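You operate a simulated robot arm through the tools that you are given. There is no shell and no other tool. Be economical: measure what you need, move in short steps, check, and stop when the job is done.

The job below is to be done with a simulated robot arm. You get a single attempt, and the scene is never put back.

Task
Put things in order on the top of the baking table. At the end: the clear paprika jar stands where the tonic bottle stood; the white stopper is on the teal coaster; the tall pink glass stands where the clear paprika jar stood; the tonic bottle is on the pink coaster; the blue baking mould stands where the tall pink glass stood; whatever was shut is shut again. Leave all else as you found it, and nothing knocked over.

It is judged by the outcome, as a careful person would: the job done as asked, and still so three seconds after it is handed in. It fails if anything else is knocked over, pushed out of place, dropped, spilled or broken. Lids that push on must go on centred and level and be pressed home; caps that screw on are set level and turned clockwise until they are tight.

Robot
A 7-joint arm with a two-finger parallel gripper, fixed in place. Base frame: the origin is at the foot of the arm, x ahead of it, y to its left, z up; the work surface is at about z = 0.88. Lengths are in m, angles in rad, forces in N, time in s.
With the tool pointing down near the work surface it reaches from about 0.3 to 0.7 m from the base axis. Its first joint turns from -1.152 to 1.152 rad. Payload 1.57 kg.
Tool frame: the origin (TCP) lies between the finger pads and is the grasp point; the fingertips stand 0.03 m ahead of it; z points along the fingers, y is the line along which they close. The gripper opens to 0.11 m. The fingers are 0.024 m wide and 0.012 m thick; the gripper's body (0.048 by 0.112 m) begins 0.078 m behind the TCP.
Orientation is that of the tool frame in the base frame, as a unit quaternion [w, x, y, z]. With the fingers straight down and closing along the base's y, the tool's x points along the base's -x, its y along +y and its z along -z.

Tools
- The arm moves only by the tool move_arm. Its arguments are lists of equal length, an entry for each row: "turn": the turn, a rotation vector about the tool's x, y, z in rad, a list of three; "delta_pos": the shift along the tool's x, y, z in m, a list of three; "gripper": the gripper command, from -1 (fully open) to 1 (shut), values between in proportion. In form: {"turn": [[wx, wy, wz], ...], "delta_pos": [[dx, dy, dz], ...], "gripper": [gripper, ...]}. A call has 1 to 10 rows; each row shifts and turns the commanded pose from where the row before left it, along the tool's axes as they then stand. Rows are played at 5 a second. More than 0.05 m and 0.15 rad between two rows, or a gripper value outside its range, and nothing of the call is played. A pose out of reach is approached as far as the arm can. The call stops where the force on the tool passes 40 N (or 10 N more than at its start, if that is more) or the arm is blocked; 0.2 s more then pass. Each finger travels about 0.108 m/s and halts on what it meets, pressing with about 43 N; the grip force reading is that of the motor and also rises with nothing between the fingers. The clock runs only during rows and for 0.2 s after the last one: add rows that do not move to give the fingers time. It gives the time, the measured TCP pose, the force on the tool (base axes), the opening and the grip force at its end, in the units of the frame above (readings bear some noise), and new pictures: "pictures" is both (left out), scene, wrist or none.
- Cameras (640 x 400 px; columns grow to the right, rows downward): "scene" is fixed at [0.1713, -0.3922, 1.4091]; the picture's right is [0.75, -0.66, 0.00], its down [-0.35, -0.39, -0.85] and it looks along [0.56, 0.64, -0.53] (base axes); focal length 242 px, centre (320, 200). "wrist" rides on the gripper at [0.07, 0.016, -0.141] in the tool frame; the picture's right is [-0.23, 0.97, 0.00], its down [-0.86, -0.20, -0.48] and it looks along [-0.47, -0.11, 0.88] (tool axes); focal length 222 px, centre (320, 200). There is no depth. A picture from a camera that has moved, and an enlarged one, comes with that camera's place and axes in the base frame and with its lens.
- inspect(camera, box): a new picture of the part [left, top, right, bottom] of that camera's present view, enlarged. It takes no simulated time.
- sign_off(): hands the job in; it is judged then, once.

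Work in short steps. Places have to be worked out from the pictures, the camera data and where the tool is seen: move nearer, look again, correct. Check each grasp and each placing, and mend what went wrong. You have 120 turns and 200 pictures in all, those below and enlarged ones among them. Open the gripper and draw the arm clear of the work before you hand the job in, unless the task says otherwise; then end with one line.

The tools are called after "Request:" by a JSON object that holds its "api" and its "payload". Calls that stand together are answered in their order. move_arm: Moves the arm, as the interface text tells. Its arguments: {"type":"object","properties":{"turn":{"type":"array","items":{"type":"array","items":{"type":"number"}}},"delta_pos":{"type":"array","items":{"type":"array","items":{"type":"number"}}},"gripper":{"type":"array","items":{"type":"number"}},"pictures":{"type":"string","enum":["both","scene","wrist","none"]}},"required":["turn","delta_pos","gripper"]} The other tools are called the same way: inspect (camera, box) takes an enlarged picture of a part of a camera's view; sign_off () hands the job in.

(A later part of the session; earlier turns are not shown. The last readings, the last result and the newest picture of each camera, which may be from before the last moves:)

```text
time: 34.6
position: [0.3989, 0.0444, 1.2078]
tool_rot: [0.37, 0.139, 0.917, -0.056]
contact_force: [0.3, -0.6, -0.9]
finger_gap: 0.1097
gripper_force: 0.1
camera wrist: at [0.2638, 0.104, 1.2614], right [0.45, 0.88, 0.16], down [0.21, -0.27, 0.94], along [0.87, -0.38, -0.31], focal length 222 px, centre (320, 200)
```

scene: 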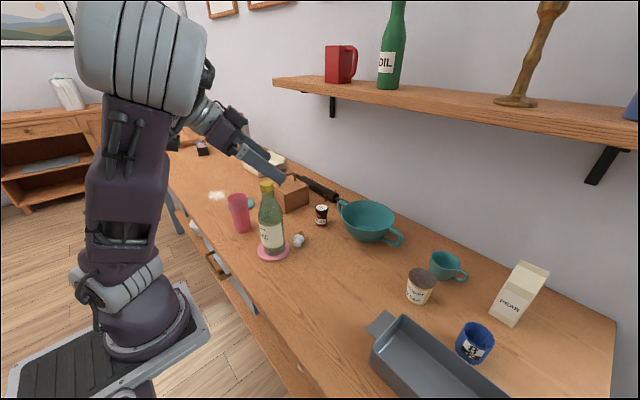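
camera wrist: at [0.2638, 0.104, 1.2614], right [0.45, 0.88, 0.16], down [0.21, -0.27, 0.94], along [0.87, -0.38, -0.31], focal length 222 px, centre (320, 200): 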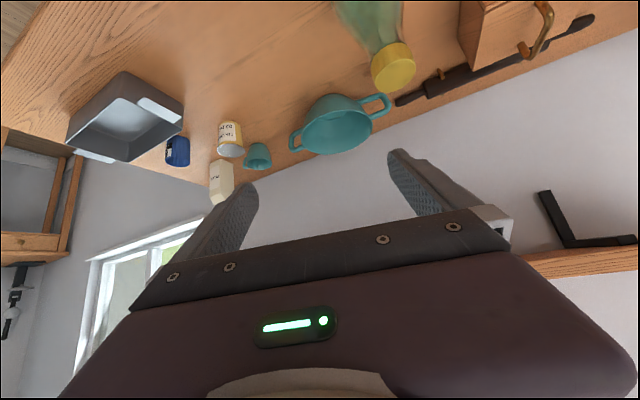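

Same tilted attitude regained. Moving above the bottle and descending astride it, to grip lower this time (z≈0.963).

Request:
{"api": "move_arm", "payload": {"turn": [[0, 0, 0], [0, 0, 0], [0, 0, 0], [0, 0, 0], [0, 0, 0]], "delta_pos": [[0.0136, 0.0387, -0.0005], [0.0136, 0.0387, -0.0005], [0.0288, 0, 0.0303], [0.0288, 0, 0.0303], [0, 0, 0]], "gripper": [-1, -1, -1, -1, -1]}}

```text
time: 35.8
position: [0.3998, 0.1242, 1.102]
tool_rot: [0.369, 0.14, 0.917, -0.056]
contact_force: [0.4, -0.1, -0.1]
finger_gap: 0.1102
gripper_force: 0.0
camera wrist: at [0.2642, 0.1843, 1.1563], right [0.45, 0.88, 0.16], down [0.21, -0.28, 0.94], along [0.87, -0.38, -0.31], focal length 222 px, centre (320, 200)
```

scene: 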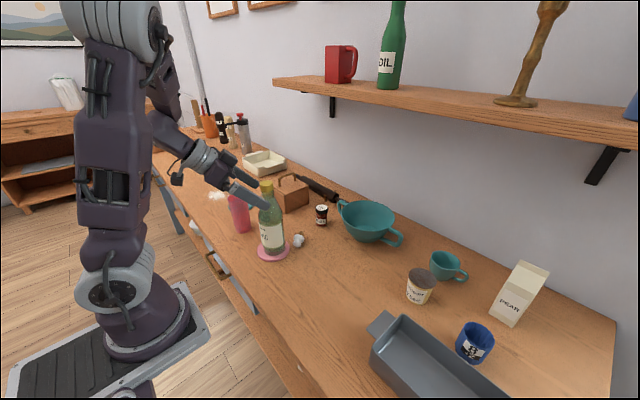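
wrist: 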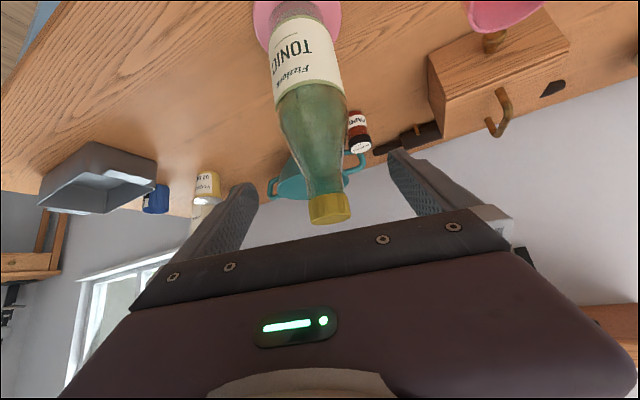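

Request:
{"api": "move_arm", "payload": {"turn": [[0, 0, 0], [0, 0, 0], [0, 0, 0], [0, 0, 0], [0, 0, 0]], "delta_pos": [[0.0278, 0, 0.0293], [0.0278, 0, 0.0293], [0.0278, 0, 0.0293], [0, 0, 0.027], [0, 0, 0]], "gripper": [-1, -1, -1, -1, -1]}}

```text
time: 37.0
position: [0.4192, 0.1177, 0.963]
tool_rot: [0.368, 0.139, 0.918, -0.056]
contact_force: [0.2, -0.5, -0.2]
finger_gap: 0.1102
gripper_force: 0.0
camera wrist: at [0.283, 0.1773, 1.0165], right [0.45, 0.88, 0.16], down [0.21, -0.27, 0.94], along [0.87, -0.38, -0.31], focal length 222 px, centre (320, 200)
```

scene: 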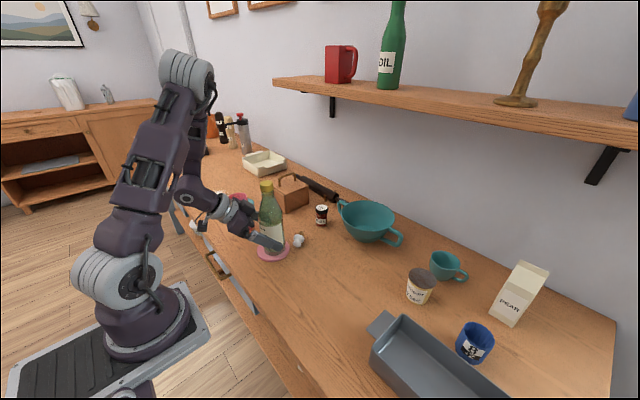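
wrist: 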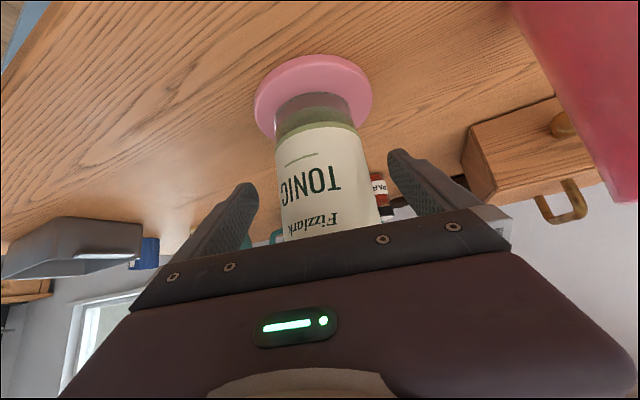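

Astride the body; closing.

Request:
{"api": "move_arm", "payload": {"turn": [[0, 0, 0], [0, 0, 0], [0, 0, 0], [0, 0, 0]], "delta_pos": [[0, 0, 0], [0, 0, 0], [0, 0, 0], [0, 0, 0]], "gripper": [-0.2, 0.2, 0.6, 0.6], "pictures": "none"}}

```text
time: 38.0
position: [0.418, 0.1177, 0.9629]
tool_rot: [0.369, 0.14, 0.917, -0.057]
contact_force: [0.1, 0.2, -0.3]
finger_gap: 0.0689
gripper_force: 42.7
```

Request:
{"api": "move_arm", "payload": {"turn": [[0, 0, 0], [0, 0, 0], [0, 0, 0], [0, 0, 0], [0, 0, 0], [0, 0, 0], [0, 0, 0], [0, 0, 0]], "delta_pos": [[-0.0155, 0, -0.0163], [-0.0155, 0, -0.0163], [-0.0119, -0.0342, 0.0113], [-0.0119, -0.0342, 0.0113], [-0.0119, -0.0342, 0.0113], [-0.0119, -0.0342, 0.0113], [0.0103, 0, 0.0109], [0.0069, 0, 0.0073]], "gripper": [0.6, 0.6, 0.6, 0.6, 0.6, 0.6, 0.6, 0.6], "pictures": "none"}}

Request:
{"api": "inspect", "payload": {"camera": "scene", "box": [220, 150, 380, 310]}}

```text
time: 39.8
position: [0.4363, 0.0229, 1.0012]
tool_rot: [0.365, 0.131, 0.92, -0.065]
contact_force: [-0.4, 1.2, -7.2]
finger_gap: 0.0692
gripper_force: 42.8
out of reach, approached as far as the arm can: row 5, 6, 7
```

```text
2.50 times, centred on (300, 230) of scene
camera zoom: at [0.1714, -0.3922, 1.4091], right [0.75, -0.66, 0.0], down [-0.35, -0.39, -0.85], along [0.56, 0.64, -0.53], focal length 606 px, centre (370, 125)
```

zoom: 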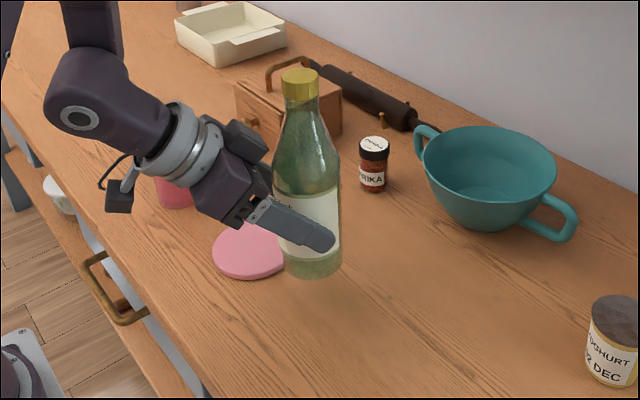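

Reach limit near there; bottle now around (0.446,0.02), base ≈0.926. Shifting the parking spot outward to (0.49,-0.02) and leveling the slight roll.

Request:
{"api": "move_arm", "payload": {"turn": [[-0.0174, 0, 0.0165], [0, 0, 0], [0, 0, 0], [0, 0, 0]], "delta_pos": [[-0.0197, -0.0125, 0.0187], [-0.0197, -0.0125, 0.0187], [0.0103, 0, 0.0109], [0.0069, 0, 0.0073]], "gripper": [0.6, 0.6, 0.6, 0.6], "pictures": "wrist"}}

Request:
{"api": "inspect", "payload": {"camera": "scene", "box": [220, 150, 380, 310]}}

```text
time: 40.8
position: [0.4836, -0.0163, 0.976]
tool_rot: [0.37, 0.143, 0.917, -0.046]
contact_force: [-0.5, 0.3, -7.9]
finger_gap: 0.0689
gripper_force: 43.2
camera wrist: at [0.3473, 0.0418, 1.0293], right [0.45, 0.88, 0.18], down [0.21, -0.3, 0.93], along [0.87, -0.38, -0.31], focal length 222 px, centre (320, 200)
```

wrist: 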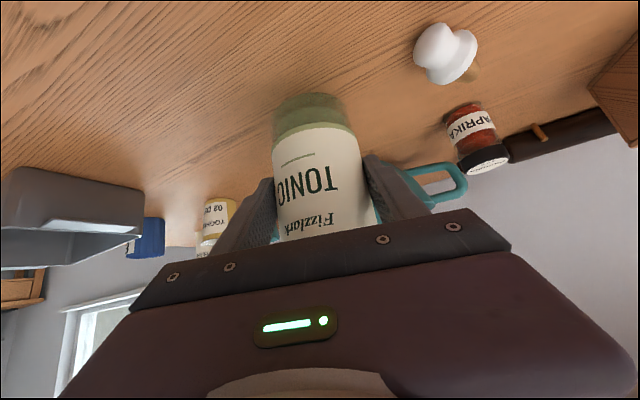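

```text
2.50 times, centred on (300, 230) of scene
camera zoom: at [0.1714, -0.3922, 1.4091], right [0.75, -0.66, 0.0], down [-0.35, -0.39, -0.85], along [0.56, 0.64, -0.53], focal length 606 px, centre (370, 125)
```

zoom: 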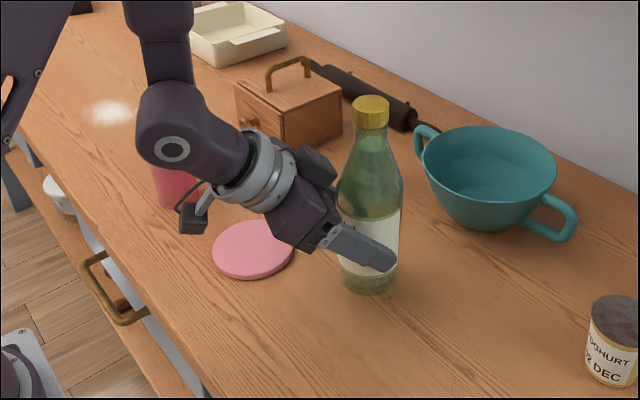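

The roll correction overshot; undoing it while lowering the last 2 cm in small steps.

Request:
{"api": "move_arm", "payload": {"turn": [[0.016, 0, -0.0152], [0, 0, 0], [0, 0, 0], [0, 0, 0], [0, 0, 0], [0, 0, 0]], "delta_pos": [[0, 0, 0], [0.0034, 0, 0.0036], [0.0034, 0, 0.0036], [0.0028, 0, 0.0029], [0.0021, 0, 0.0022], [0, 0, 0]], "gripper": [0.6, 0.6, 0.6, 0.6, 0.6, 0.6], "pictures": "none"}}

```text
time: 42.2
position: [0.4828, -0.0161, 0.9584]
tool_rot: [0.369, 0.14, 0.917, -0.056]
contact_force: [-0.7, 0.4, -9.0]
finger_gap: 0.0688
gripper_force: 43.0
```

Request:
{"api": "move_arm", "payload": {"turn": [[0, 0, 0], [0, 0, 0], [0, 0, 0], [0, 0, 0]], "delta_pos": [[0.0017, 0, 0.0018], [0.0017, 0, 0.0018], [0.0014, 0, 0.0015], [0, 0, 0]], "gripper": [0.6, 0.6, 0.6, 0.6], "pictures": "none"}}

Request:
{"api": "inspect", "payload": {"camera": "scene", "box": [220, 150, 380, 310]}}

```text
time: 43.2
position: [0.4844, -0.0157, 0.953]
tool_rot: [0.371, 0.14, 0.916, -0.057]
contact_force: [-7.6, 4.4, 29.1]
finger_gap: 0.0692
gripper_force: 43.0
```

```text
2.50 times, centred on (300, 230) of scene
camera zoom: at [0.1706, -0.3921, 1.4092], right [0.75, -0.66, 0.0], down [-0.35, -0.39, -0.85], along [0.56, 0.64, -0.53], focal length 606 px, centre (370, 125)
```

zoom: 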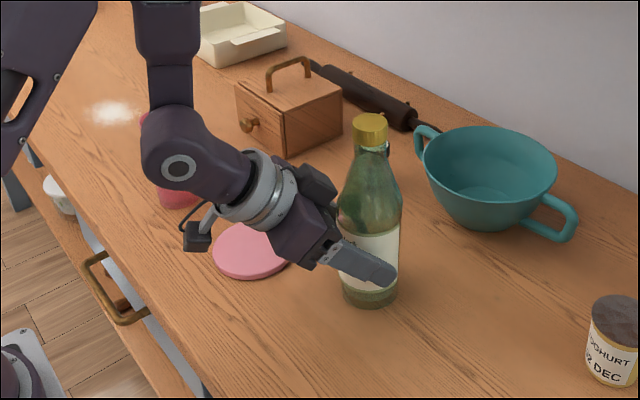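

Contact. Releasing slowly.

Request:
{"api": "move_arm", "payload": {"turn": [[0, 0, 0], [0, 0, 0], [0, 0, 0], [0, 0, 0], [0, 0, 0]], "delta_pos": [[-0.0012, 0, -0.0013], [0, 0, 0], [0, 0, 0], [0, 0, 0], [0, 0, 0]], "gripper": [0.6, -0.3, -0.45, -0.7, -0.95], "pictures": "scene"}}

```text
time: 44.4
position: [0.4828, -0.0155, 0.9525]
tool_rot: [0.369, 0.14, 0.917, -0.056]
contact_force: [0.5, -0.4, -0.4]
finger_gap: 0.1072
gripper_force: 0.1
```

scene: 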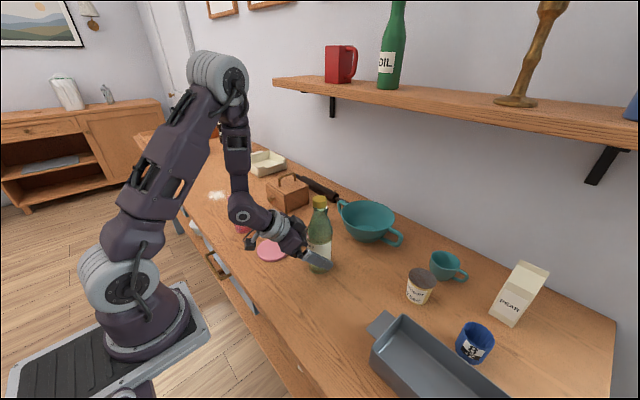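

Bottle stands. Backing off and up clear of it.

Request:
{"api": "move_arm", "payload": {"turn": [[0, 0, 0], [0, 0, 0], [0, 0, 0], [0, 0, 0], [0, 0, 0], [0, 0, 0], [0, 0, 0]], "delta_pos": [[0, 0, -0.025], [-0.0296, 0, -0.0312], [-0.0296, 0, -0.0312], [-0.0296, 0, -0.0312], [-0.0296, 0, -0.0312], [-0.0296, 0, -0.0312], [0, 0, 0]], "gripper": [-1, -1, -1, -1, -1, -1, -1], "pictures": "none"}}

Request:
{"api": "move_arm", "payload": {"turn": [[0, 0.127, 0], [0, 0.127, 0], [0, 0.127, 0], [0, 0.127, 0], [0, 0.127, 0], [0, 0.127, 0], [0, 0, 0]], "delta_pos": [[0, 0, 0], [0, 0, 0], [0, 0, 0], [0, 0, 0], [0, 0, 0], [0, 0, 0], [0, 0, 0]], "gripper": [-1, -1, -1, -1, -1, -1, -1]}}

```text
time: 46.0
position: [0.4647, -0.0063, 1.1885]
tool_rot: [0.369, 0.14, 0.917, -0.055]
contact_force: [-0.3, 0.3, 0.5]
finger_gap: 0.1099
gripper_force: 0.1
```

```text
time: 47.6
position: [0.3323, -0.0328, 1.1905]
tool_rot: [0.002, 0.15, 0.989, 0.0]
contact_force: [-0.1, 0.3, 0.4]
finger_gap: 0.1097
gripper_force: 0.1
out of reach, approached as far as the arm can: row 3, 4, 5, 6
camera wrist: at [0.2699, 0.004, 1.3321], right [0.51, 0.86, 0.0], down [0.76, -0.44, 0.48], along [0.42, -0.24, -0.88], focal length 222 px, centre (320, 200)
```

scene: 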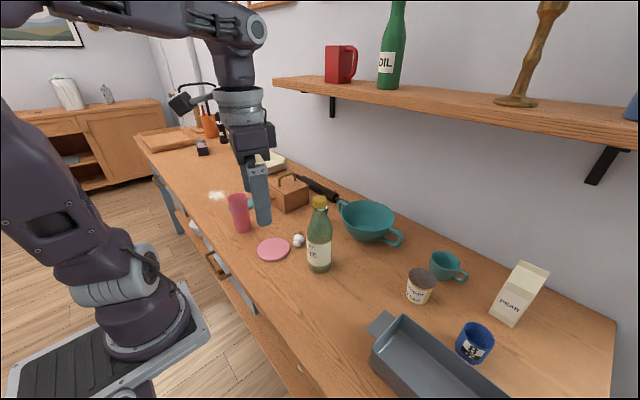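
wrist: 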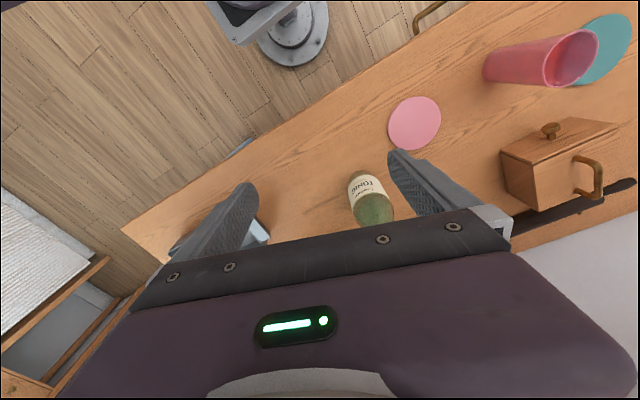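

Arm reconfigured but everything's standing. Turning yaw to 0 and moving toward the jar, staying high.

Request:
{"api": "move_arm", "payload": {"turn": [[0, 0, -0.15], [0, 0, -0.15], [0, 0, 0], [0, 0, 0], [0, 0, 0], [0, 0, 0], [0, 0, 0], [0, 0, 0]], "delta_pos": [[0, 0, -0.01], [0, 0, -0.01], [-0.0396, 0.029, 0], [-0.0396, 0.029, 0], [-0.0396, 0.029, 0], [-0.0396, 0.029, 0], [-0.0396, 0.029, 0], [0, 0, 0]], "gripper": [-0.4, -0.4, -0.4, -0.4, -0.4, -0.4, -0.4, -0.4], "pictures": "none"}}

Request:
{"api": "move_arm", "payload": {"turn": [[0, 0, 0], [0, 0, 0], [0, 0, 0], [0, 0, 0], [0, 0, 0], [0, 0, 0], [0, 0, 0], [0, 0, 0]], "delta_pos": [[0, 0, 0.04], [0, 0, 0.04], [0, 0, 0.04], [0, 0, 0.04], [0, 0, 0.035], [-0.03, 0, 0], [-0.03, 0.004, 0], [0, 0, 0]], "gripper": [-0.4, -0.4, -0.4, -0.4, -0.4, -0.4, -0.4, -0.4]}}

```text
time: 49.4
position: [0.3276, -0.0259, 1.2048]
tool_rot: [0.003, 0.001, 1.0, -0.001]
contact_force: [0.2, 0.2, 0.1]
finger_gap: 0.0768
gripper_force: 0.0
out of reach, approached as far as the arm can: row 2, 3, 4, 5, 6, 7
```

```text
time: 51.2
position: [0.2953, -0.0051, 1.0674]
tool_rot: [0.002, 0.002, 1.0, 0.0]
contact_force: [-0.6, 0.1, 0.6]
finger_gap: 0.0771
gripper_force: 0.0
out of reach, approached as far as the arm can: row 2, 3, 4, 5, 6, 7
camera wrist: at [0.2253, 0.0117, 1.209], right [0.23, 0.97, 0.0], down [0.85, -0.2, 0.48], along [0.47, -0.11, -0.88], focal length 222 px, centre (320, 200)
```

scene: 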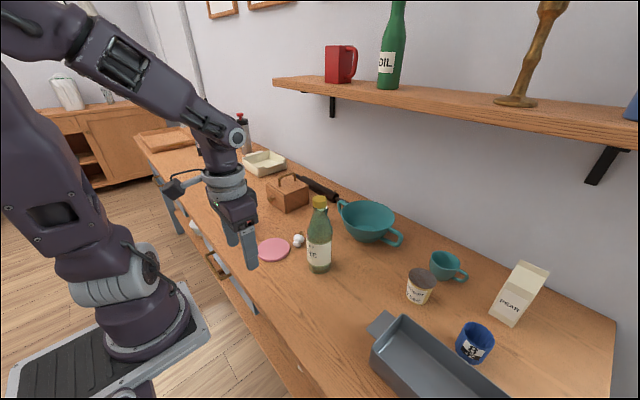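
wrist: 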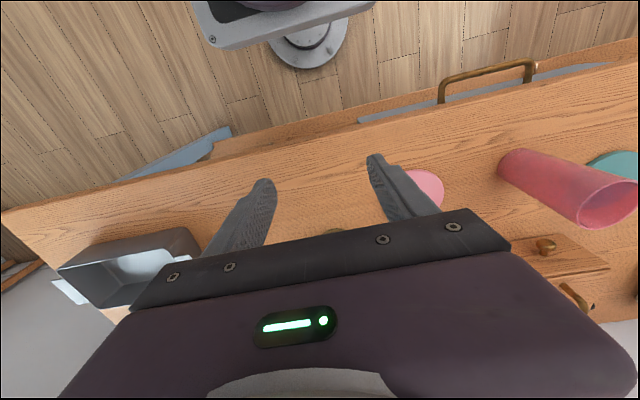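

The arm is caught at a joint limit near the base. Moving up and reading the pose to free it.

Request:
{"api": "move_arm", "payload": {"turn": [[0, 0, 0], [0, 0, 0], [0, 0, 0], [0, 0, 0]], "delta_pos": [[0, 0, -0.04], [0, 0, -0.04], [0, 0, -0.04], [0, 0, 0]], "gripper": [-0.4, -0.4, -0.4, -0.4], "pictures": "none"}}

```text
time: 52.2
position: [0.2931, -0.0045, 1.1863]
tool_rot: [0.001, 0.0, 1.0, 0.0]
contact_force: [-0.3, -0.1, -0.6]
finger_gap: 0.077
gripper_force: 0.0
```

Request:
{"api": "move_arm", "payload": {"turn": [[0, 0, 0], [0, 0, 0], [0, 0, 0]], "delta_pos": [[-0.03, 0, 0], [-0.03, 0, 0], [0, 0, 0]], "gripper": [-0.4, -0.4, -0.4], "pictures": "scene"}}

```text
time: 53.0
position: [0.3295, -0.0231, 1.1846]
tool_rot: [0.004, 0.002, 1.0, -0.001]
contact_force: [-0.1, -0.1, 0.1]
finger_gap: 0.0769
gripper_force: 0.1
out of reach, approached as far as the arm can: row 1, 2
```

scene: 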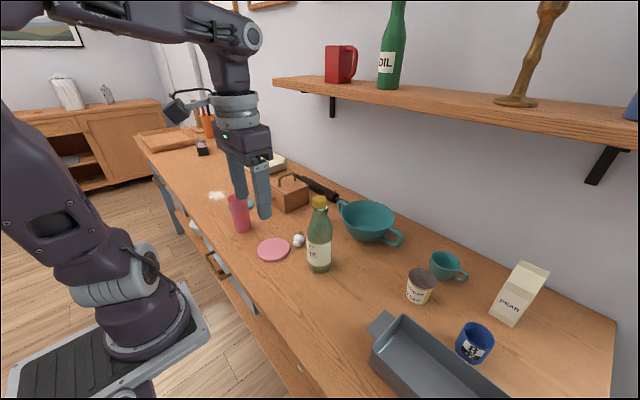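

Request:
{"api": "move_arm", "payload": {"turn": [[0, 0, 0], [0, 0, 0], [0, 0, 0], [0, 0, 0]], "delta_pos": [[0, -0.04, 0], [-0.02, -0.04, 0], [-0.03, 0, 0], [0, 0, 0]], "gripper": [-0.4, -0.4, -0.4, -0.4], "pictures": "scene"}}

```text
time: 54.0
position: [0.3068, -0.0718, 1.181]
tool_rot: [0.002, 0.001, 1.0, 0.0]
contact_force: [-0.1, 0.1, -0.1]
finger_gap: 0.0769
gripper_force: 0.1
out of reach, approached as far as the arm can: row 1, 2, 3
```

scene: 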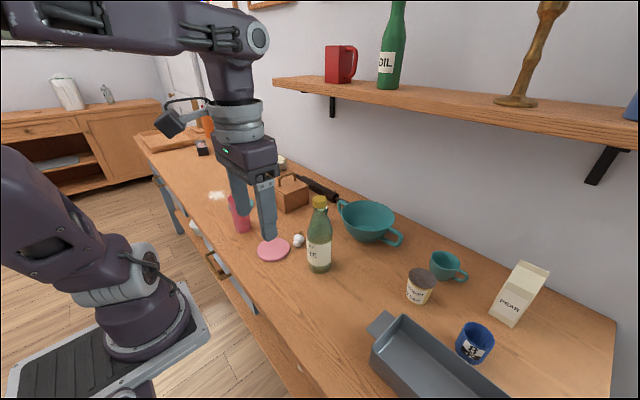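

The arm folded into a poor branch; reversing by tilting forward again, as in the attitude it came from.

Request:
{"api": "move_arm", "payload": {"turn": [[0, -0.127, 0], [0, -0.127, 0], [0, -0.127, 0], [0, -0.127, 0], [0, -0.127, 0], [0, -0.127, 0], [0, 0, 0]], "delta_pos": [[0, 0, 0], [0, 0, 0], [0, 0, 0], [0, 0, 0], [0, 0, 0], [0, 0, 0], [0, 0, 0]], "gripper": [-0.4, -0.4, -0.4, -0.4, -0.4, -0.4, -0.4], "pictures": "scene"}}

```text
time: 55.6
position: [0.3074, -0.0734, 1.1838]
tool_rot: [0.374, 0.002, 0.928, 0.0]
contact_force: [0.8, 0.6, -0.6]
finger_gap: 0.0768
gripper_force: 0.0
```

scene: 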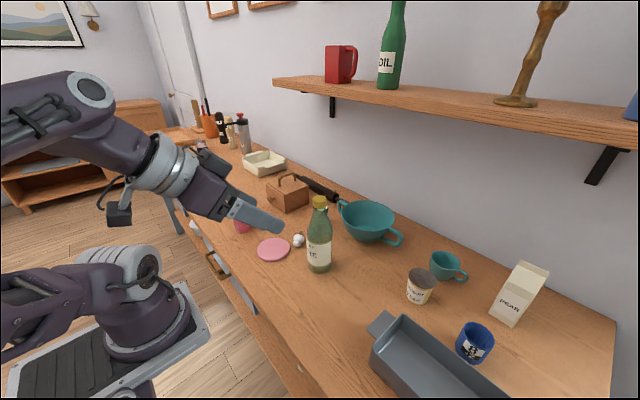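

Request:
{"api": "move_arm", "payload": {"turn": [[0, 0, 0], [0, 0, 0], [0, 0, 0], [0, 0, 0]], "delta_pos": [[-0.0253, 0, 0.0242], [-0.0253, 0, 0.0242], [-0.0253, 0, 0.0242], [0, 0, 0]], "gripper": [-0.4, -0.4, -0.4, -0.4], "pictures": "scene"}}

```text
time: 56.6
position: [0.4166, -0.0726, 1.1855]
tool_rot: [0.374, 0.001, 0.928, -0.001]
contact_force: [0.2, 0.3, -0.4]
finger_gap: 0.0768
gripper_force: 0.2
```

scene: 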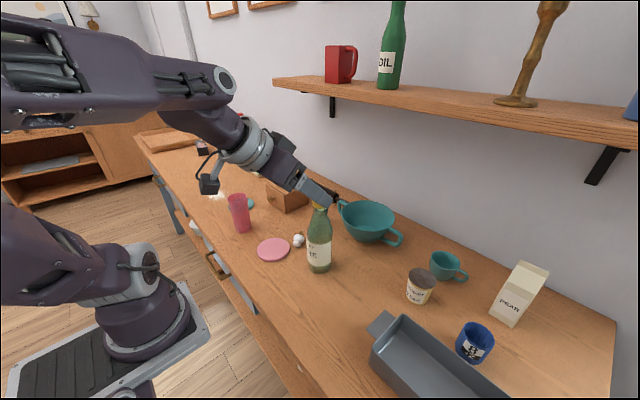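

It moves out fine in this attitude. Extending further, to the right of the parked bottle and high, to straighten the arm.

Request:
{"api": "move_arm", "payload": {"turn": [[0, 0, 0], [0, 0, 0], [0, 0, 0], [0, 0, 0], [0, 0, 0]], "delta_pos": [[-0.02, -0.03, 0.008], [-0.0253, -0.03, 0.0242], [-0.0253, -0.015, 0.0242], [-0.0253, 0, 0.0242], [0, 0, 0]], "gripper": [-0.4, -0.4, -0.4, -0.4, -0.4], "pictures": "scene"}}

```text
time: 57.8
position: [0.4572, -0.1187, 1.1946]
tool_rot: [0.373, 0.001, 0.928, -0.001]
contact_force: [-0.3, 0.2, 0.4]
finger_gap: 0.077
gripper_force: 0.1
out of reach, approached as far as the arm can: row 2, 3, 4
```

scene: 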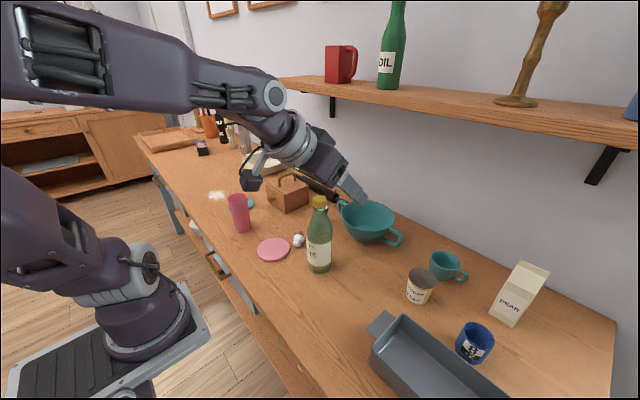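

Joint 1 may be near its right limit; moving left (above the bottle's top) to relieve it.

Request:
{"api": "move_arm", "payload": {"turn": [[0, 0, 0], [0, 0, 0], [0, 0, 0], [0, 0, 0], [0, 0, 0], [0, 0, 0]], "delta_pos": [[0, 0.045, 0], [0, 0.045, 0], [0, 0.045, 0], [0, 0.045, 0], [0, 0.045, 0], [0, 0, 0]], "gripper": [-0.4, -0.4, -0.4, -0.4, -0.4, -0.4], "pictures": "scene"}}

```text
time: 59.2
position: [0.4609, 0.1062, 1.1952]
tool_rot: [0.373, 0.001, 0.928, 0.0]
contact_force: [0.3, -0.5, 0.8]
finger_gap: 0.0771
gripper_force: 0.1
```

scene: 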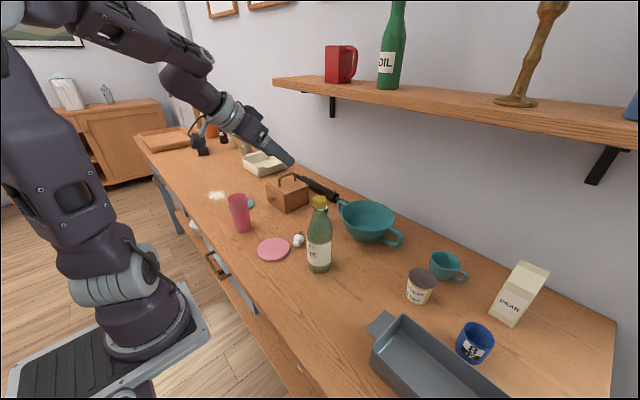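

That freed it: the elbow is up in the normal posture. Untilting here.

Request:
{"api": "move_arm", "payload": {"turn": [[0, 0.127, 0], [0, 0.127, 0], [0, 0.127, 0], [0, 0, 0]], "delta_pos": [[0, 0, 0], [0, 0, 0], [0, 0, 0], [0, 0, 0]], "gripper": [-0.4, -0.4, -0.4, -0.4], "pictures": "none"}}

```text
time: 60.2
position: [0.4499, 0.1009, 1.1976]
tool_rot: [0.252, 0.0, 0.968, 0.0]
contact_force: [-0.1, -0.2, 0.9]
finger_gap: 0.0774
gripper_force: 0.1
out of reach, approached as far as the arm can: row 2, 3
```

Request:
{"api": "move_arm", "payload": {"turn": [[0, 0, 0], [0, 0, 0], [0, 0, 0]], "delta_pos": [[-0.035, 0.02, 0.0195], [-0.035, 0.02, 0.0195], [0, 0, 0]], "gripper": [-0.4, -0.4, -0.4], "pictures": "scene"}}

```text
time: 61.0
position: [0.5315, 0.1428, 1.1997]
tool_rot: [0.252, 0.002, 0.968, 0.001]
contact_force: [-0.1, -0.2, -0.8]
finger_gap: 0.077
gripper_force: 0.2
out of reach, approached as far as the arm can: row 1
```

scene: 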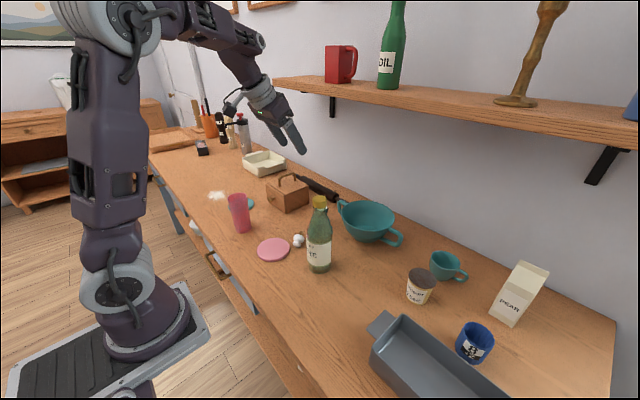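

Good, the arm is upright. Finishing the untilt here.

Request:
{"api": "move_arm", "payload": {"turn": [[0, 0.127, 0], [0, 0.127, 0], [0, 0.127, 0], [0, 0.127, 0], [0, 0, 0]], "delta_pos": [[0, 0, 0], [0, 0, 0], [0, 0, 0], [0, 0, 0], [0, 0, 0]], "gripper": [-0.4, -0.4, -0.4, -0.4, -0.4], "pictures": "scene"}}

```text
time: 62.2
position: [0.5296, 0.1412, 1.1976]
tool_rot: [-0.001, 0.002, 1.0, -0.001]
contact_force: [-0.1, -0.6, 0.0]
finger_gap: 0.0769
gripper_force: 0.1
```

scene: 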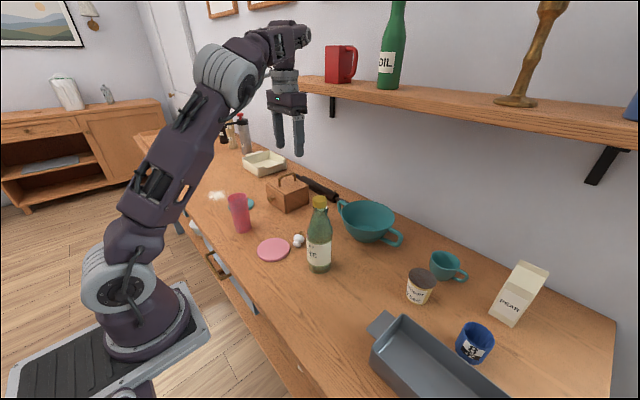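

Vertical again. Descending and going forward over the jar.

Request:
{"api": "move_arm", "payload": {"turn": [[0, 0, 0], [0, 0, 0], [0, 0, 0], [0, 0, 0], [0, 0, 0], [0, 0, 0], [0, 0, 0]], "delta_pos": [[0, -0.01, 0.045], [0, -0.01, 0.045], [-0.01, 0, 0.045], [-0.01, 0, 0.045], [-0.038, 0, 0], [-0.038, 0, 0], [0, 0, 0]], "gripper": [-0.4, -0.4, -0.4, -0.4, -0.4, -0.4, -0.4]}}

```text
time: 63.8
position: [0.6229, 0.1208, 1.0157]
tool_rot: [0.001, 0.001, 1.0, 0.0]
contact_force: [-0.2, 0.2, -0.4]
finger_gap: 0.0769
gripper_force: 0.1
camera wrist: at [0.5538, 0.1363, 1.1567], right [0.23, 0.97, 0.0], down [0.85, -0.2, 0.48], along [0.47, -0.11, -0.88], focal length 222 px, centre (320, 200)
```

scene: 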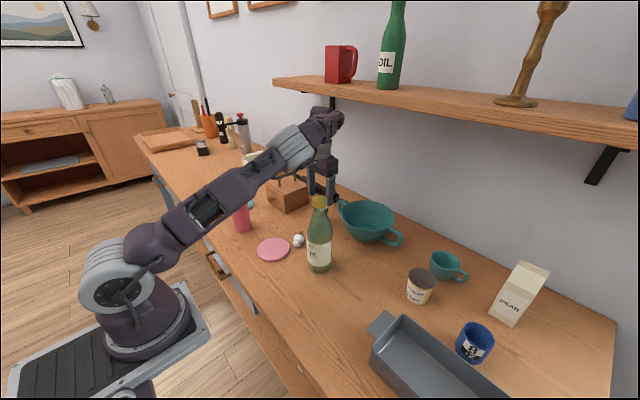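
wrist: 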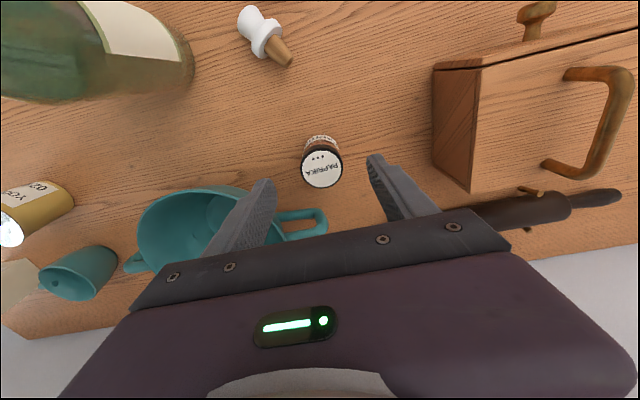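

Jar at (0.630,0.119). Descending to grip.

Request:
{"api": "move_arm", "payload": {"turn": [[0, 0, 0], [0, 0, 0], [0, 0, 0], [0, 0, 0]], "delta_pos": [[-0.006, -0.001, 0.035], [0, 0, 0.035], [0, 0, 0.027], [0, 0, 0]], "gripper": [-0.4, -0.4, -0.4, -0.4], "pictures": "wrist"}}

```text
time: 64.8
position: [0.6318, 0.1216, 0.9197]
tool_rot: [0.001, 0.001, 1.0, 0.0]
contact_force: [-0.4, 0.0, -0.1]
finger_gap: 0.077
gripper_force: 0.0
camera wrist: at [0.5612, 0.1378, 1.0609], right [0.23, 0.97, 0.0], down [0.85, -0.2, 0.48], along [0.47, -0.11, -0.88], focal length 222 px, centre (320, 200)
```

wrist: 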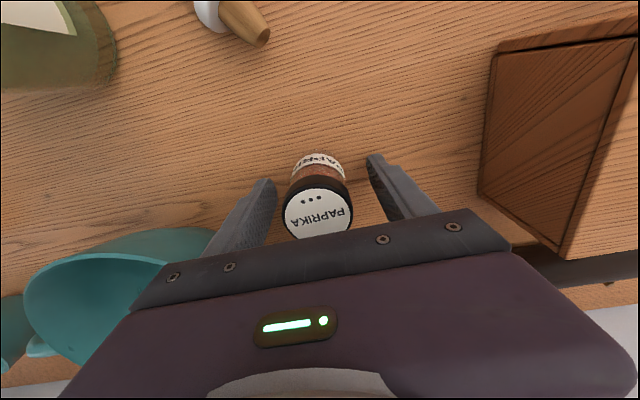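

Centred. Closing on the jar.

Request:
{"api": "move_arm", "payload": {"turn": [[0, 0, 0], [0, 0, 0], [0, 0, 0], [0, 0, 0]], "delta_pos": [[0, 0, 0], [0, 0, 0], [0, 0, 0], [0, 0, 0]], "gripper": [0, 0.3, 0.6, 0.6], "pictures": "none"}}

```text
time: 65.8
position: [0.6322, 0.1214, 0.919]
tool_rot: [0.001, 0.0, 1.0, 0.0]
contact_force: [-0.2, -0.4, -0.2]
finger_gap: 0.0407
gripper_force: 43.2
```

Gripped at 0.0407. Lifting, then retracting upward.

Request:
{"api": "move_arm", "payload": {"turn": [[0, 0, 0], [0, 0, 0], [0, 0, 0], [0, 0, 0], [0, 0, 0], [0, 0, 0], [0, 0, 0]], "delta_pos": [[0, 0, -0.045], [0, 0, -0.045], [0.025, 0, -0.043], [0.025, 0, -0.043], [0.025, 0, -0.043], [0.01, 0, -0.02], [0, 0, 0]], "gripper": [0.6, 0.6, 0.6, 0.6, 0.6, 0.6, 0.6], "pictures": "scene"}}

```text
time: 67.4
position: [0.5465, 0.123, 1.161]
tool_rot: [0.0, 0.001, 1.0, 0.0]
contact_force: [1.2, 0.5, -0.3]
finger_gap: 0.0406
gripper_force: 43.3
```

scene: 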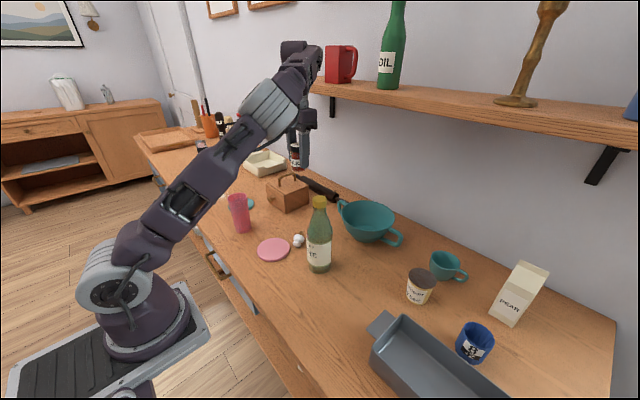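

Jar held. Sweeping right at this height, past the bottle, to above the tonic's old spot.

Request:
{"api": "move_arm", "payload": {"turn": [[0, 0, 0], [0, 0, 0], [0, 0, 0], [0, 0, 0], [0, 0, 0], [0, 0, 0], [0, 0, 0]], "delta_pos": [[0, -0.047, 0], [0, -0.047, 0], [0, -0.047, 0], [0, -0.047, 0], [0.01, -0.047, 0], [0.012, -0.047, 0], [0, 0, 0]], "gripper": [0.6, 0.6, 0.6, 0.6, 0.6, 0.6, 0.6], "pictures": "scene"}}

```text
time: 69.0
position: [0.525, -0.1573, 1.1619]
tool_rot: [0.001, 0.001, 1.0, 0.001]
contact_force: [-0.2, -0.8, -1.4]
finger_gap: 0.0407
gripper_force: 43.0
```

scene: 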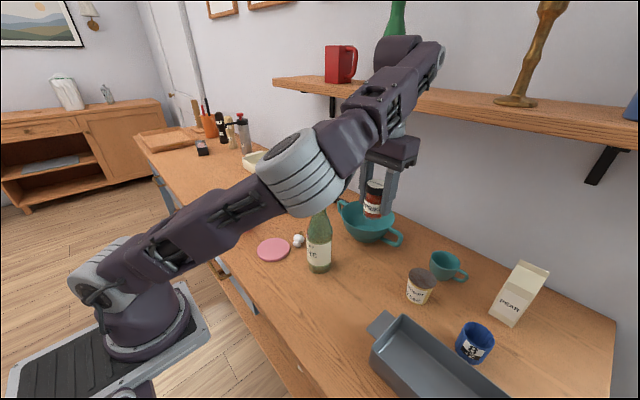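

Request:
{"api": "move_arm", "payload": {"turn": [[0, 0, 0], [0, 0, 0], [0, 0, 0], [0, 0, 0]], "delta_pos": [[0, -0.002, 0.045], [0, 0, 0.045], [0, 0, 0.045], [0, 0, 0]], "gripper": [0.6, 0.6, 0.6, 0.6], "pictures": "both"}}

```text
time: 70.0
position: [0.5262, -0.1609, 1.0251]
tool_rot: [0.001, 0.0, 1.0, 0.0]
contact_force: [0.5, -0.5, -1.7]
finger_gap: 0.0406
gripper_force: 43.1
camera wrist: at [0.4566, -0.1442, 1.1658], right [0.23, 0.97, 0.0], down [0.85, -0.2, 0.48], along [0.47, -0.11, -0.88], focal length 222 px, centre (320, 200)
```

scene: 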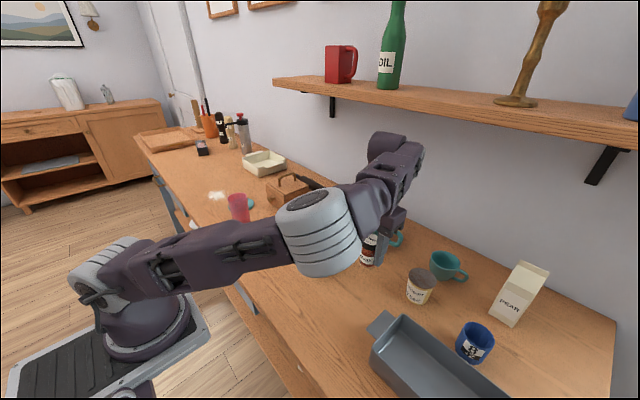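
wrist: 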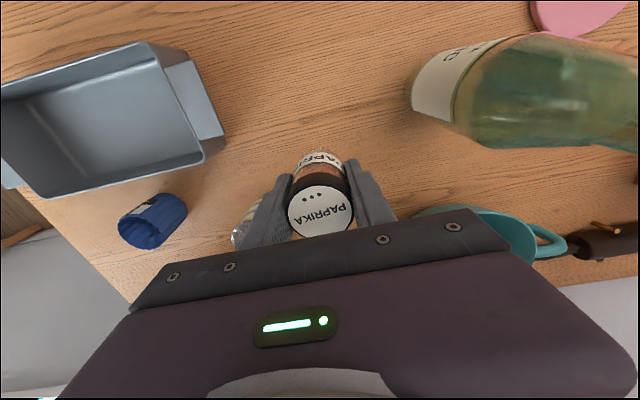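

Clear of the bottle so far (wrist view). Descending the rest, small final step.

Request:
{"api": "move_arm", "payload": {"turn": [[0, 0, 0], [0, 0, 0], [0, 0, 0], [0, 0, 0], [0, 0, 0]], "delta_pos": [[0.0015, 0, 0.04], [0, 0, 0.04], [0, 0, 0.018], [0, 0, 0.004], [0, 0, 0]], "gripper": [0.6, 0.6, 0.6, 0.6, 0.6], "pictures": "both"}}

```text
time: 71.2
position: [0.5226, -0.1639, 0.9233]
tool_rot: [0.001, 0.001, 1.0, 0.001]
contact_force: [-3.0, -0.9, 16.3]
finger_gap: 0.0406
gripper_force: 43.4
camera wrist: at [0.4519, -0.1476, 1.0647], right [0.23, 0.97, 0.0], down [0.85, -0.2, 0.48], along [0.47, -0.11, -0.88], focal length 222 px, centre (320, 200)
```

scene: 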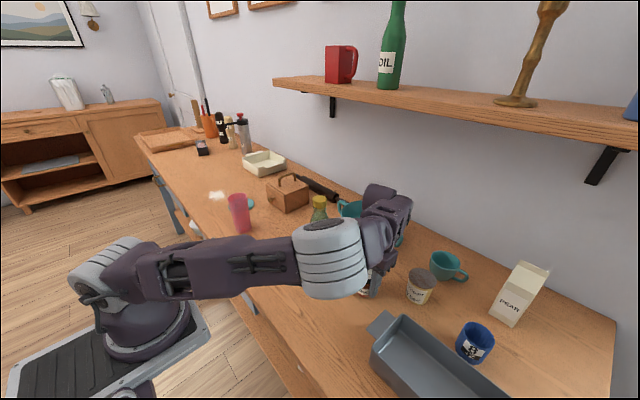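
wrist: 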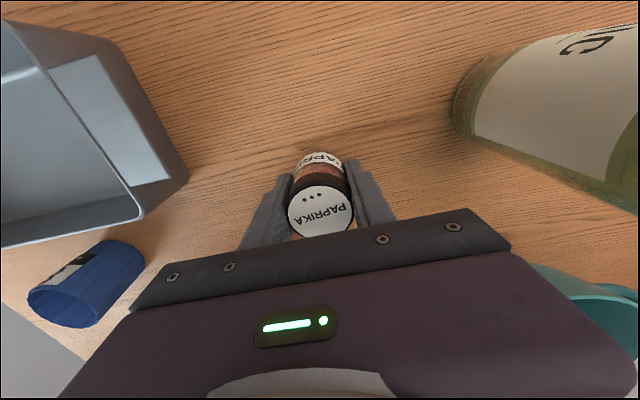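

Touching down at (0.5226,-0.164). Releasing.

Request:
{"api": "move_arm", "payload": {"turn": [[0, 0, 0], [0, 0, 0], [0, 0, 0], [0, 0, 0], [0, 0, 0], [0, 0, 0], [0, 0, 0], [0, 0, 0]], "delta_pos": [[0, 0, -0.002], [0, 0, 0], [0, 0, 0], [0, 0, -0.04], [0, 0, -0.045], [0, 0, -0.045], [0, 0, -0.045], [0, 0, 0]], "gripper": [0.6, 0, -0.3, -0.3, -0.3, -0.3, -0.3, -0.3], "pictures": "both"}}

```text
time: 73.0
position: [0.5216, -0.1654, 1.1022]
tool_rot: [0.001, 0.001, 1.0, 0.0]
contact_force: [0.2, -0.3, -0.5]
finger_gap: 0.0715
gripper_force: 0.0
camera wrist: at [0.452, -0.1496, 1.2431], right [0.23, 0.97, 0.0], down [0.85, -0.2, 0.48], along [0.47, -0.11, -0.88], focal length 222 px, centre (320, 200)
```

scene: 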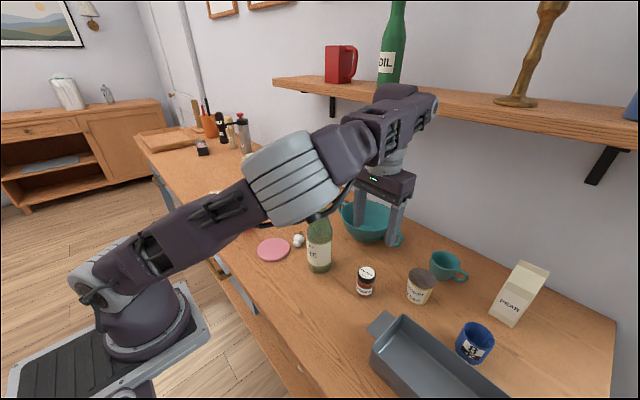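
wrist: 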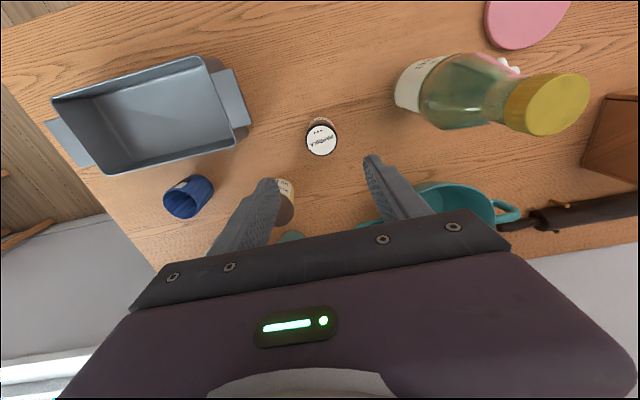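

Jar stands on the tonic's old place. Now up and over to the pink glass.

Request:
{"api": "move_arm", "payload": {"turn": [[0, 0, 0], [0, 0, 0], [0, 0, 0], [0, 0, 0], [0, 0, 0], [0, 0, 0], [0, 0, 0], [0, 0, 0], [0, 0, 0], [0, 0, 0]], "delta_pos": [[0, 0, -0.045], [0, 0, -0.045], [0.0, 0.048, 0], [0.0, 0.048, 0], [0.0, 0.048, 0], [0.0, 0.048, 0], [0.005, 0.048, 0], [0.01, 0.048, 0], [0.015, 0.045, 0], [0, 0, 0]], "gripper": [-0.6, -0.6, -0.6, -0.6, -0.6, -0.6, -0.6, -0.6, -0.6, -0.6], "pictures": "both"}}

```text
time: 75.2
position: [0.4851, 0.1801, 1.1785]
tool_rot: [0.001, 0.0, 1.0, 0.0]
contact_force: [0.0, -0.3, -0.5]
finger_gap: 0.0881
gripper_force: 0.1
out of reach, approached as far as the arm can: row 2
camera wrist: at [0.4166, 0.1971, 1.3207], right [0.23, 0.97, 0.0], down [0.85, -0.2, 0.48], along [0.47, -0.11, -0.88], focal length 222 px, centre (320, 200)
```

scene: 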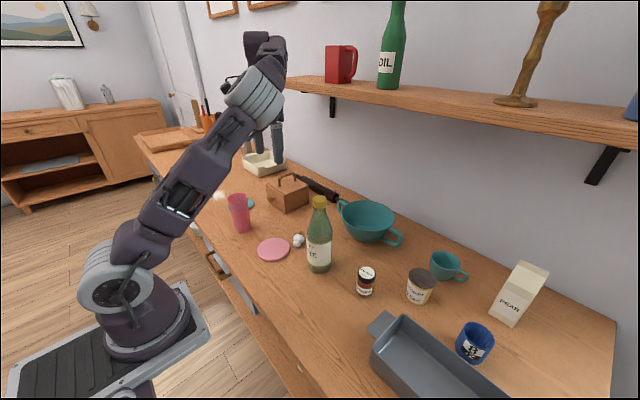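
wrist: 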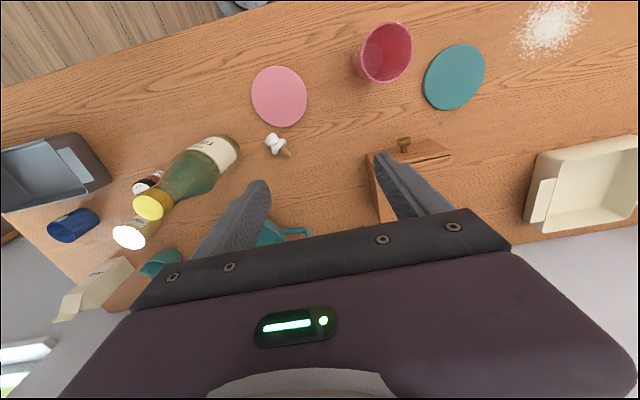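

Glass at about (0.409,0.279). Moving above and part way down, fully open.

Request:
{"api": "move_arm", "payload": {"turn": [[0, 0, 0], [0, 0, 0], [0, 0, 0], [0, 0, 0], [0, 0, 0], [0, 0, 0]], "delta_pos": [[0.0253, 0.033, 0], [0.0253, 0.033, 0], [0.0253, 0.033, 0], [0, 0, 0.045], [0, 0, 0.045], [0, 0, 0]], "gripper": [-1, -1, -1, -1, -1, -1], "pictures": "both"}}

```text
time: 76.6
position: [0.4072, 0.2802, 1.0902]
tool_rot: [0.001, 0.001, 1.0, 0.0]
contact_force: [-0.2, 0.6, 0.4]
finger_gap: 0.11
gripper_force: 0.0
camera wrist: at [0.3381, 0.2967, 1.2318], right [0.23, 0.97, 0.0], down [0.85, -0.2, 0.48], along [0.47, -0.11, -0.88], focal length 222 px, centre (320, 200)
```

scene: 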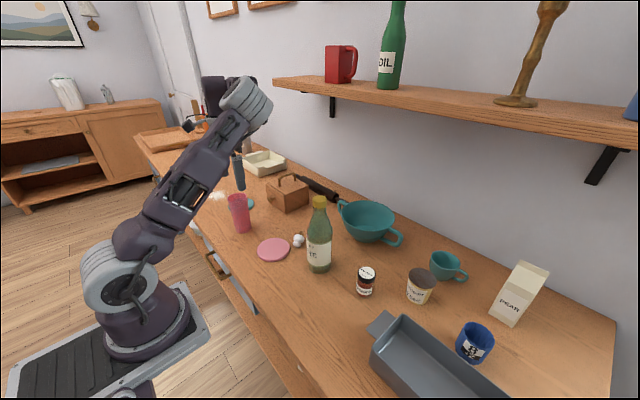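
wrist: 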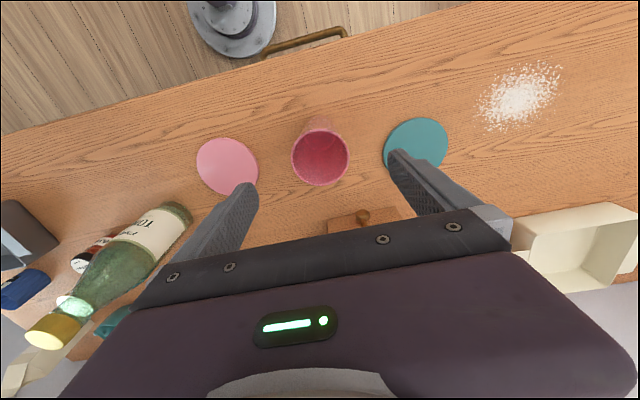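

Well centred over the glass. Descending to z≈0.952.

Request:
{"api": "move_arm", "payload": {"turn": [[0, 0, 0], [0, 0, 0], [0, 0, 0], [0, 0, 0], [0, 0, 0]], "delta_pos": [[0.002, 0.001, 0.04], [0, 0, 0.04], [0, 0, 0.035], [0, 0, 0.023], [0, 0, 0]], "gripper": [-1, -1, -1, -1, -1], "pictures": "both"}}

```text
time: 77.8
position: [0.4046, 0.2785, 0.953]
tool_rot: [0.001, 0.0, 1.0, 0.0]
contact_force: [-0.4, 0.6, 1.8]
finger_gap: 0.1102
gripper_force: 0.0
camera wrist: at [0.3353, 0.2955, 1.0942], right [0.23, 0.97, 0.0], down [0.85, -0.2, 0.48], along [0.47, -0.11, -0.88], focal length 222 px, centre (320, 200)
```

scene: 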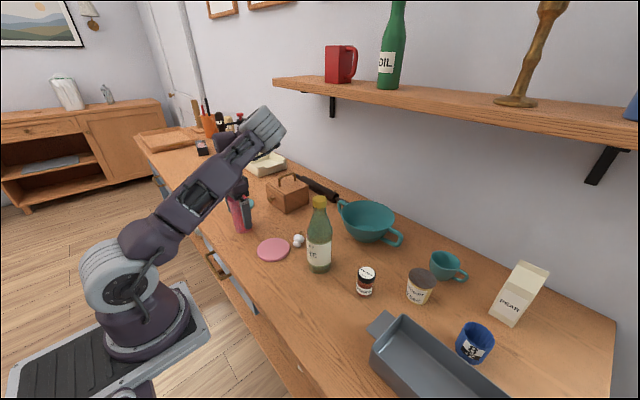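
wrist: 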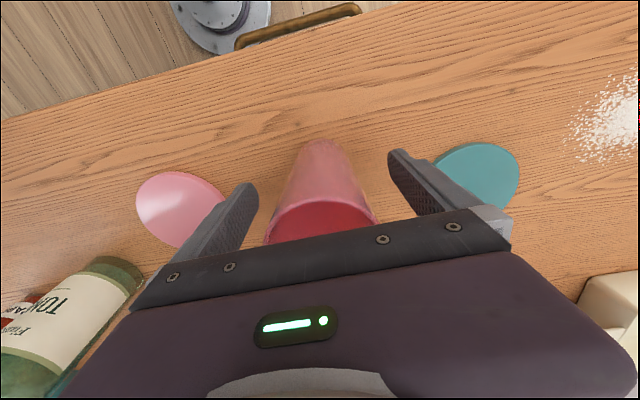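

Closing on the glass.

Request:
{"api": "move_arm", "payload": {"turn": [[0, 0, 0], [0, 0, 0], [0, 0, 0], [0, 0, 0], [0, 0, 0]], "delta_pos": [[0, 0, 0], [0, 0, 0], [0, 0, 0], [0, 0, 0], [0, 0, 0]], "gripper": [-0.5, -0.2, 0.1, 0.3, 0.3], "pictures": "none"}}

```text
time: 79.0
position: [0.4054, 0.2788, 0.9532]
tool_rot: [0.001, 0.001, 1.0, 0.0]
contact_force: [0.1, 1.7, 2.1]
finger_gap: 0.0604
gripper_force: 43.0
```

Gripped (0.0604). Lifting and carrying to above the jar's old place.

Request:
{"api": "move_arm", "payload": {"turn": [[0, 0, 0], [0, 0, 0], [0, 0, 0], [0, 0, 0], [0, 0, 0], [0, 0, 0], [0, 0, 0], [0, 0, 0], [0, 0, 0]], "delta_pos": [[0, 0, -0.045], [0, 0, -0.045], [-0.0377, -0.0263, 0], [-0.0377, -0.0263, 0], [-0.0377, -0.0263, 0], [-0.0377, -0.0263, 0], [-0.0377, -0.0263, 0], [-0.0377, -0.0263, 0], [0, 0, 0]], "gripper": [0.3, 0.3, 0.3, 0.3, 0.3, 0.3, 0.3, 0.3, 0.3], "pictures": "both"}}

```text
time: 81.0
position: [0.6356, 0.1212, 1.0398]
tool_rot: [0.001, 0.0, 1.0, 0.001]
contact_force: [-0.5, -0.1, -2.7]
finger_gap: 0.0605
gripper_force: 43.4
camera wrist: at [0.5656, 0.1372, 1.1815], right [0.23, 0.97, 0.0], down [0.85, -0.2, 0.48], along [0.47, -0.11, -0.88], focal length 222 px, centre (320, 200)
```

scene: 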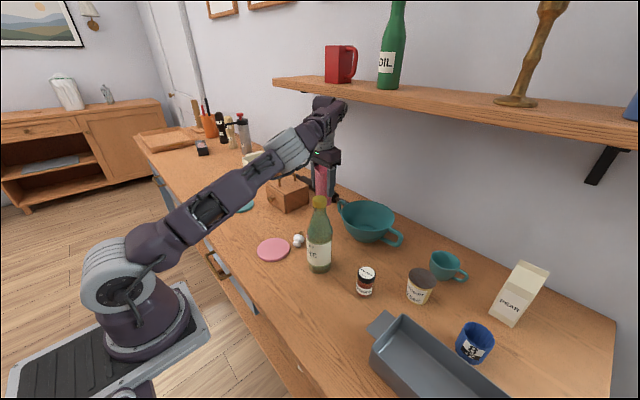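
wrist: 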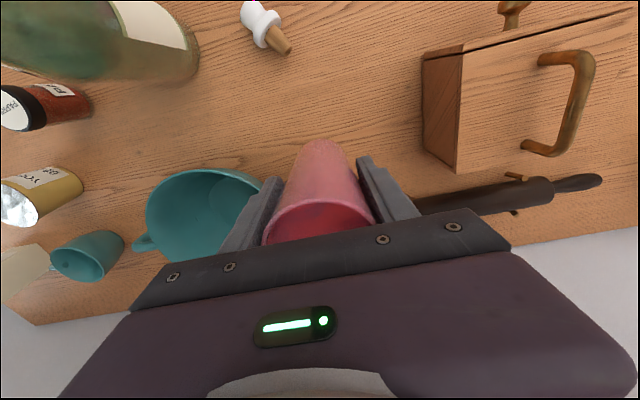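

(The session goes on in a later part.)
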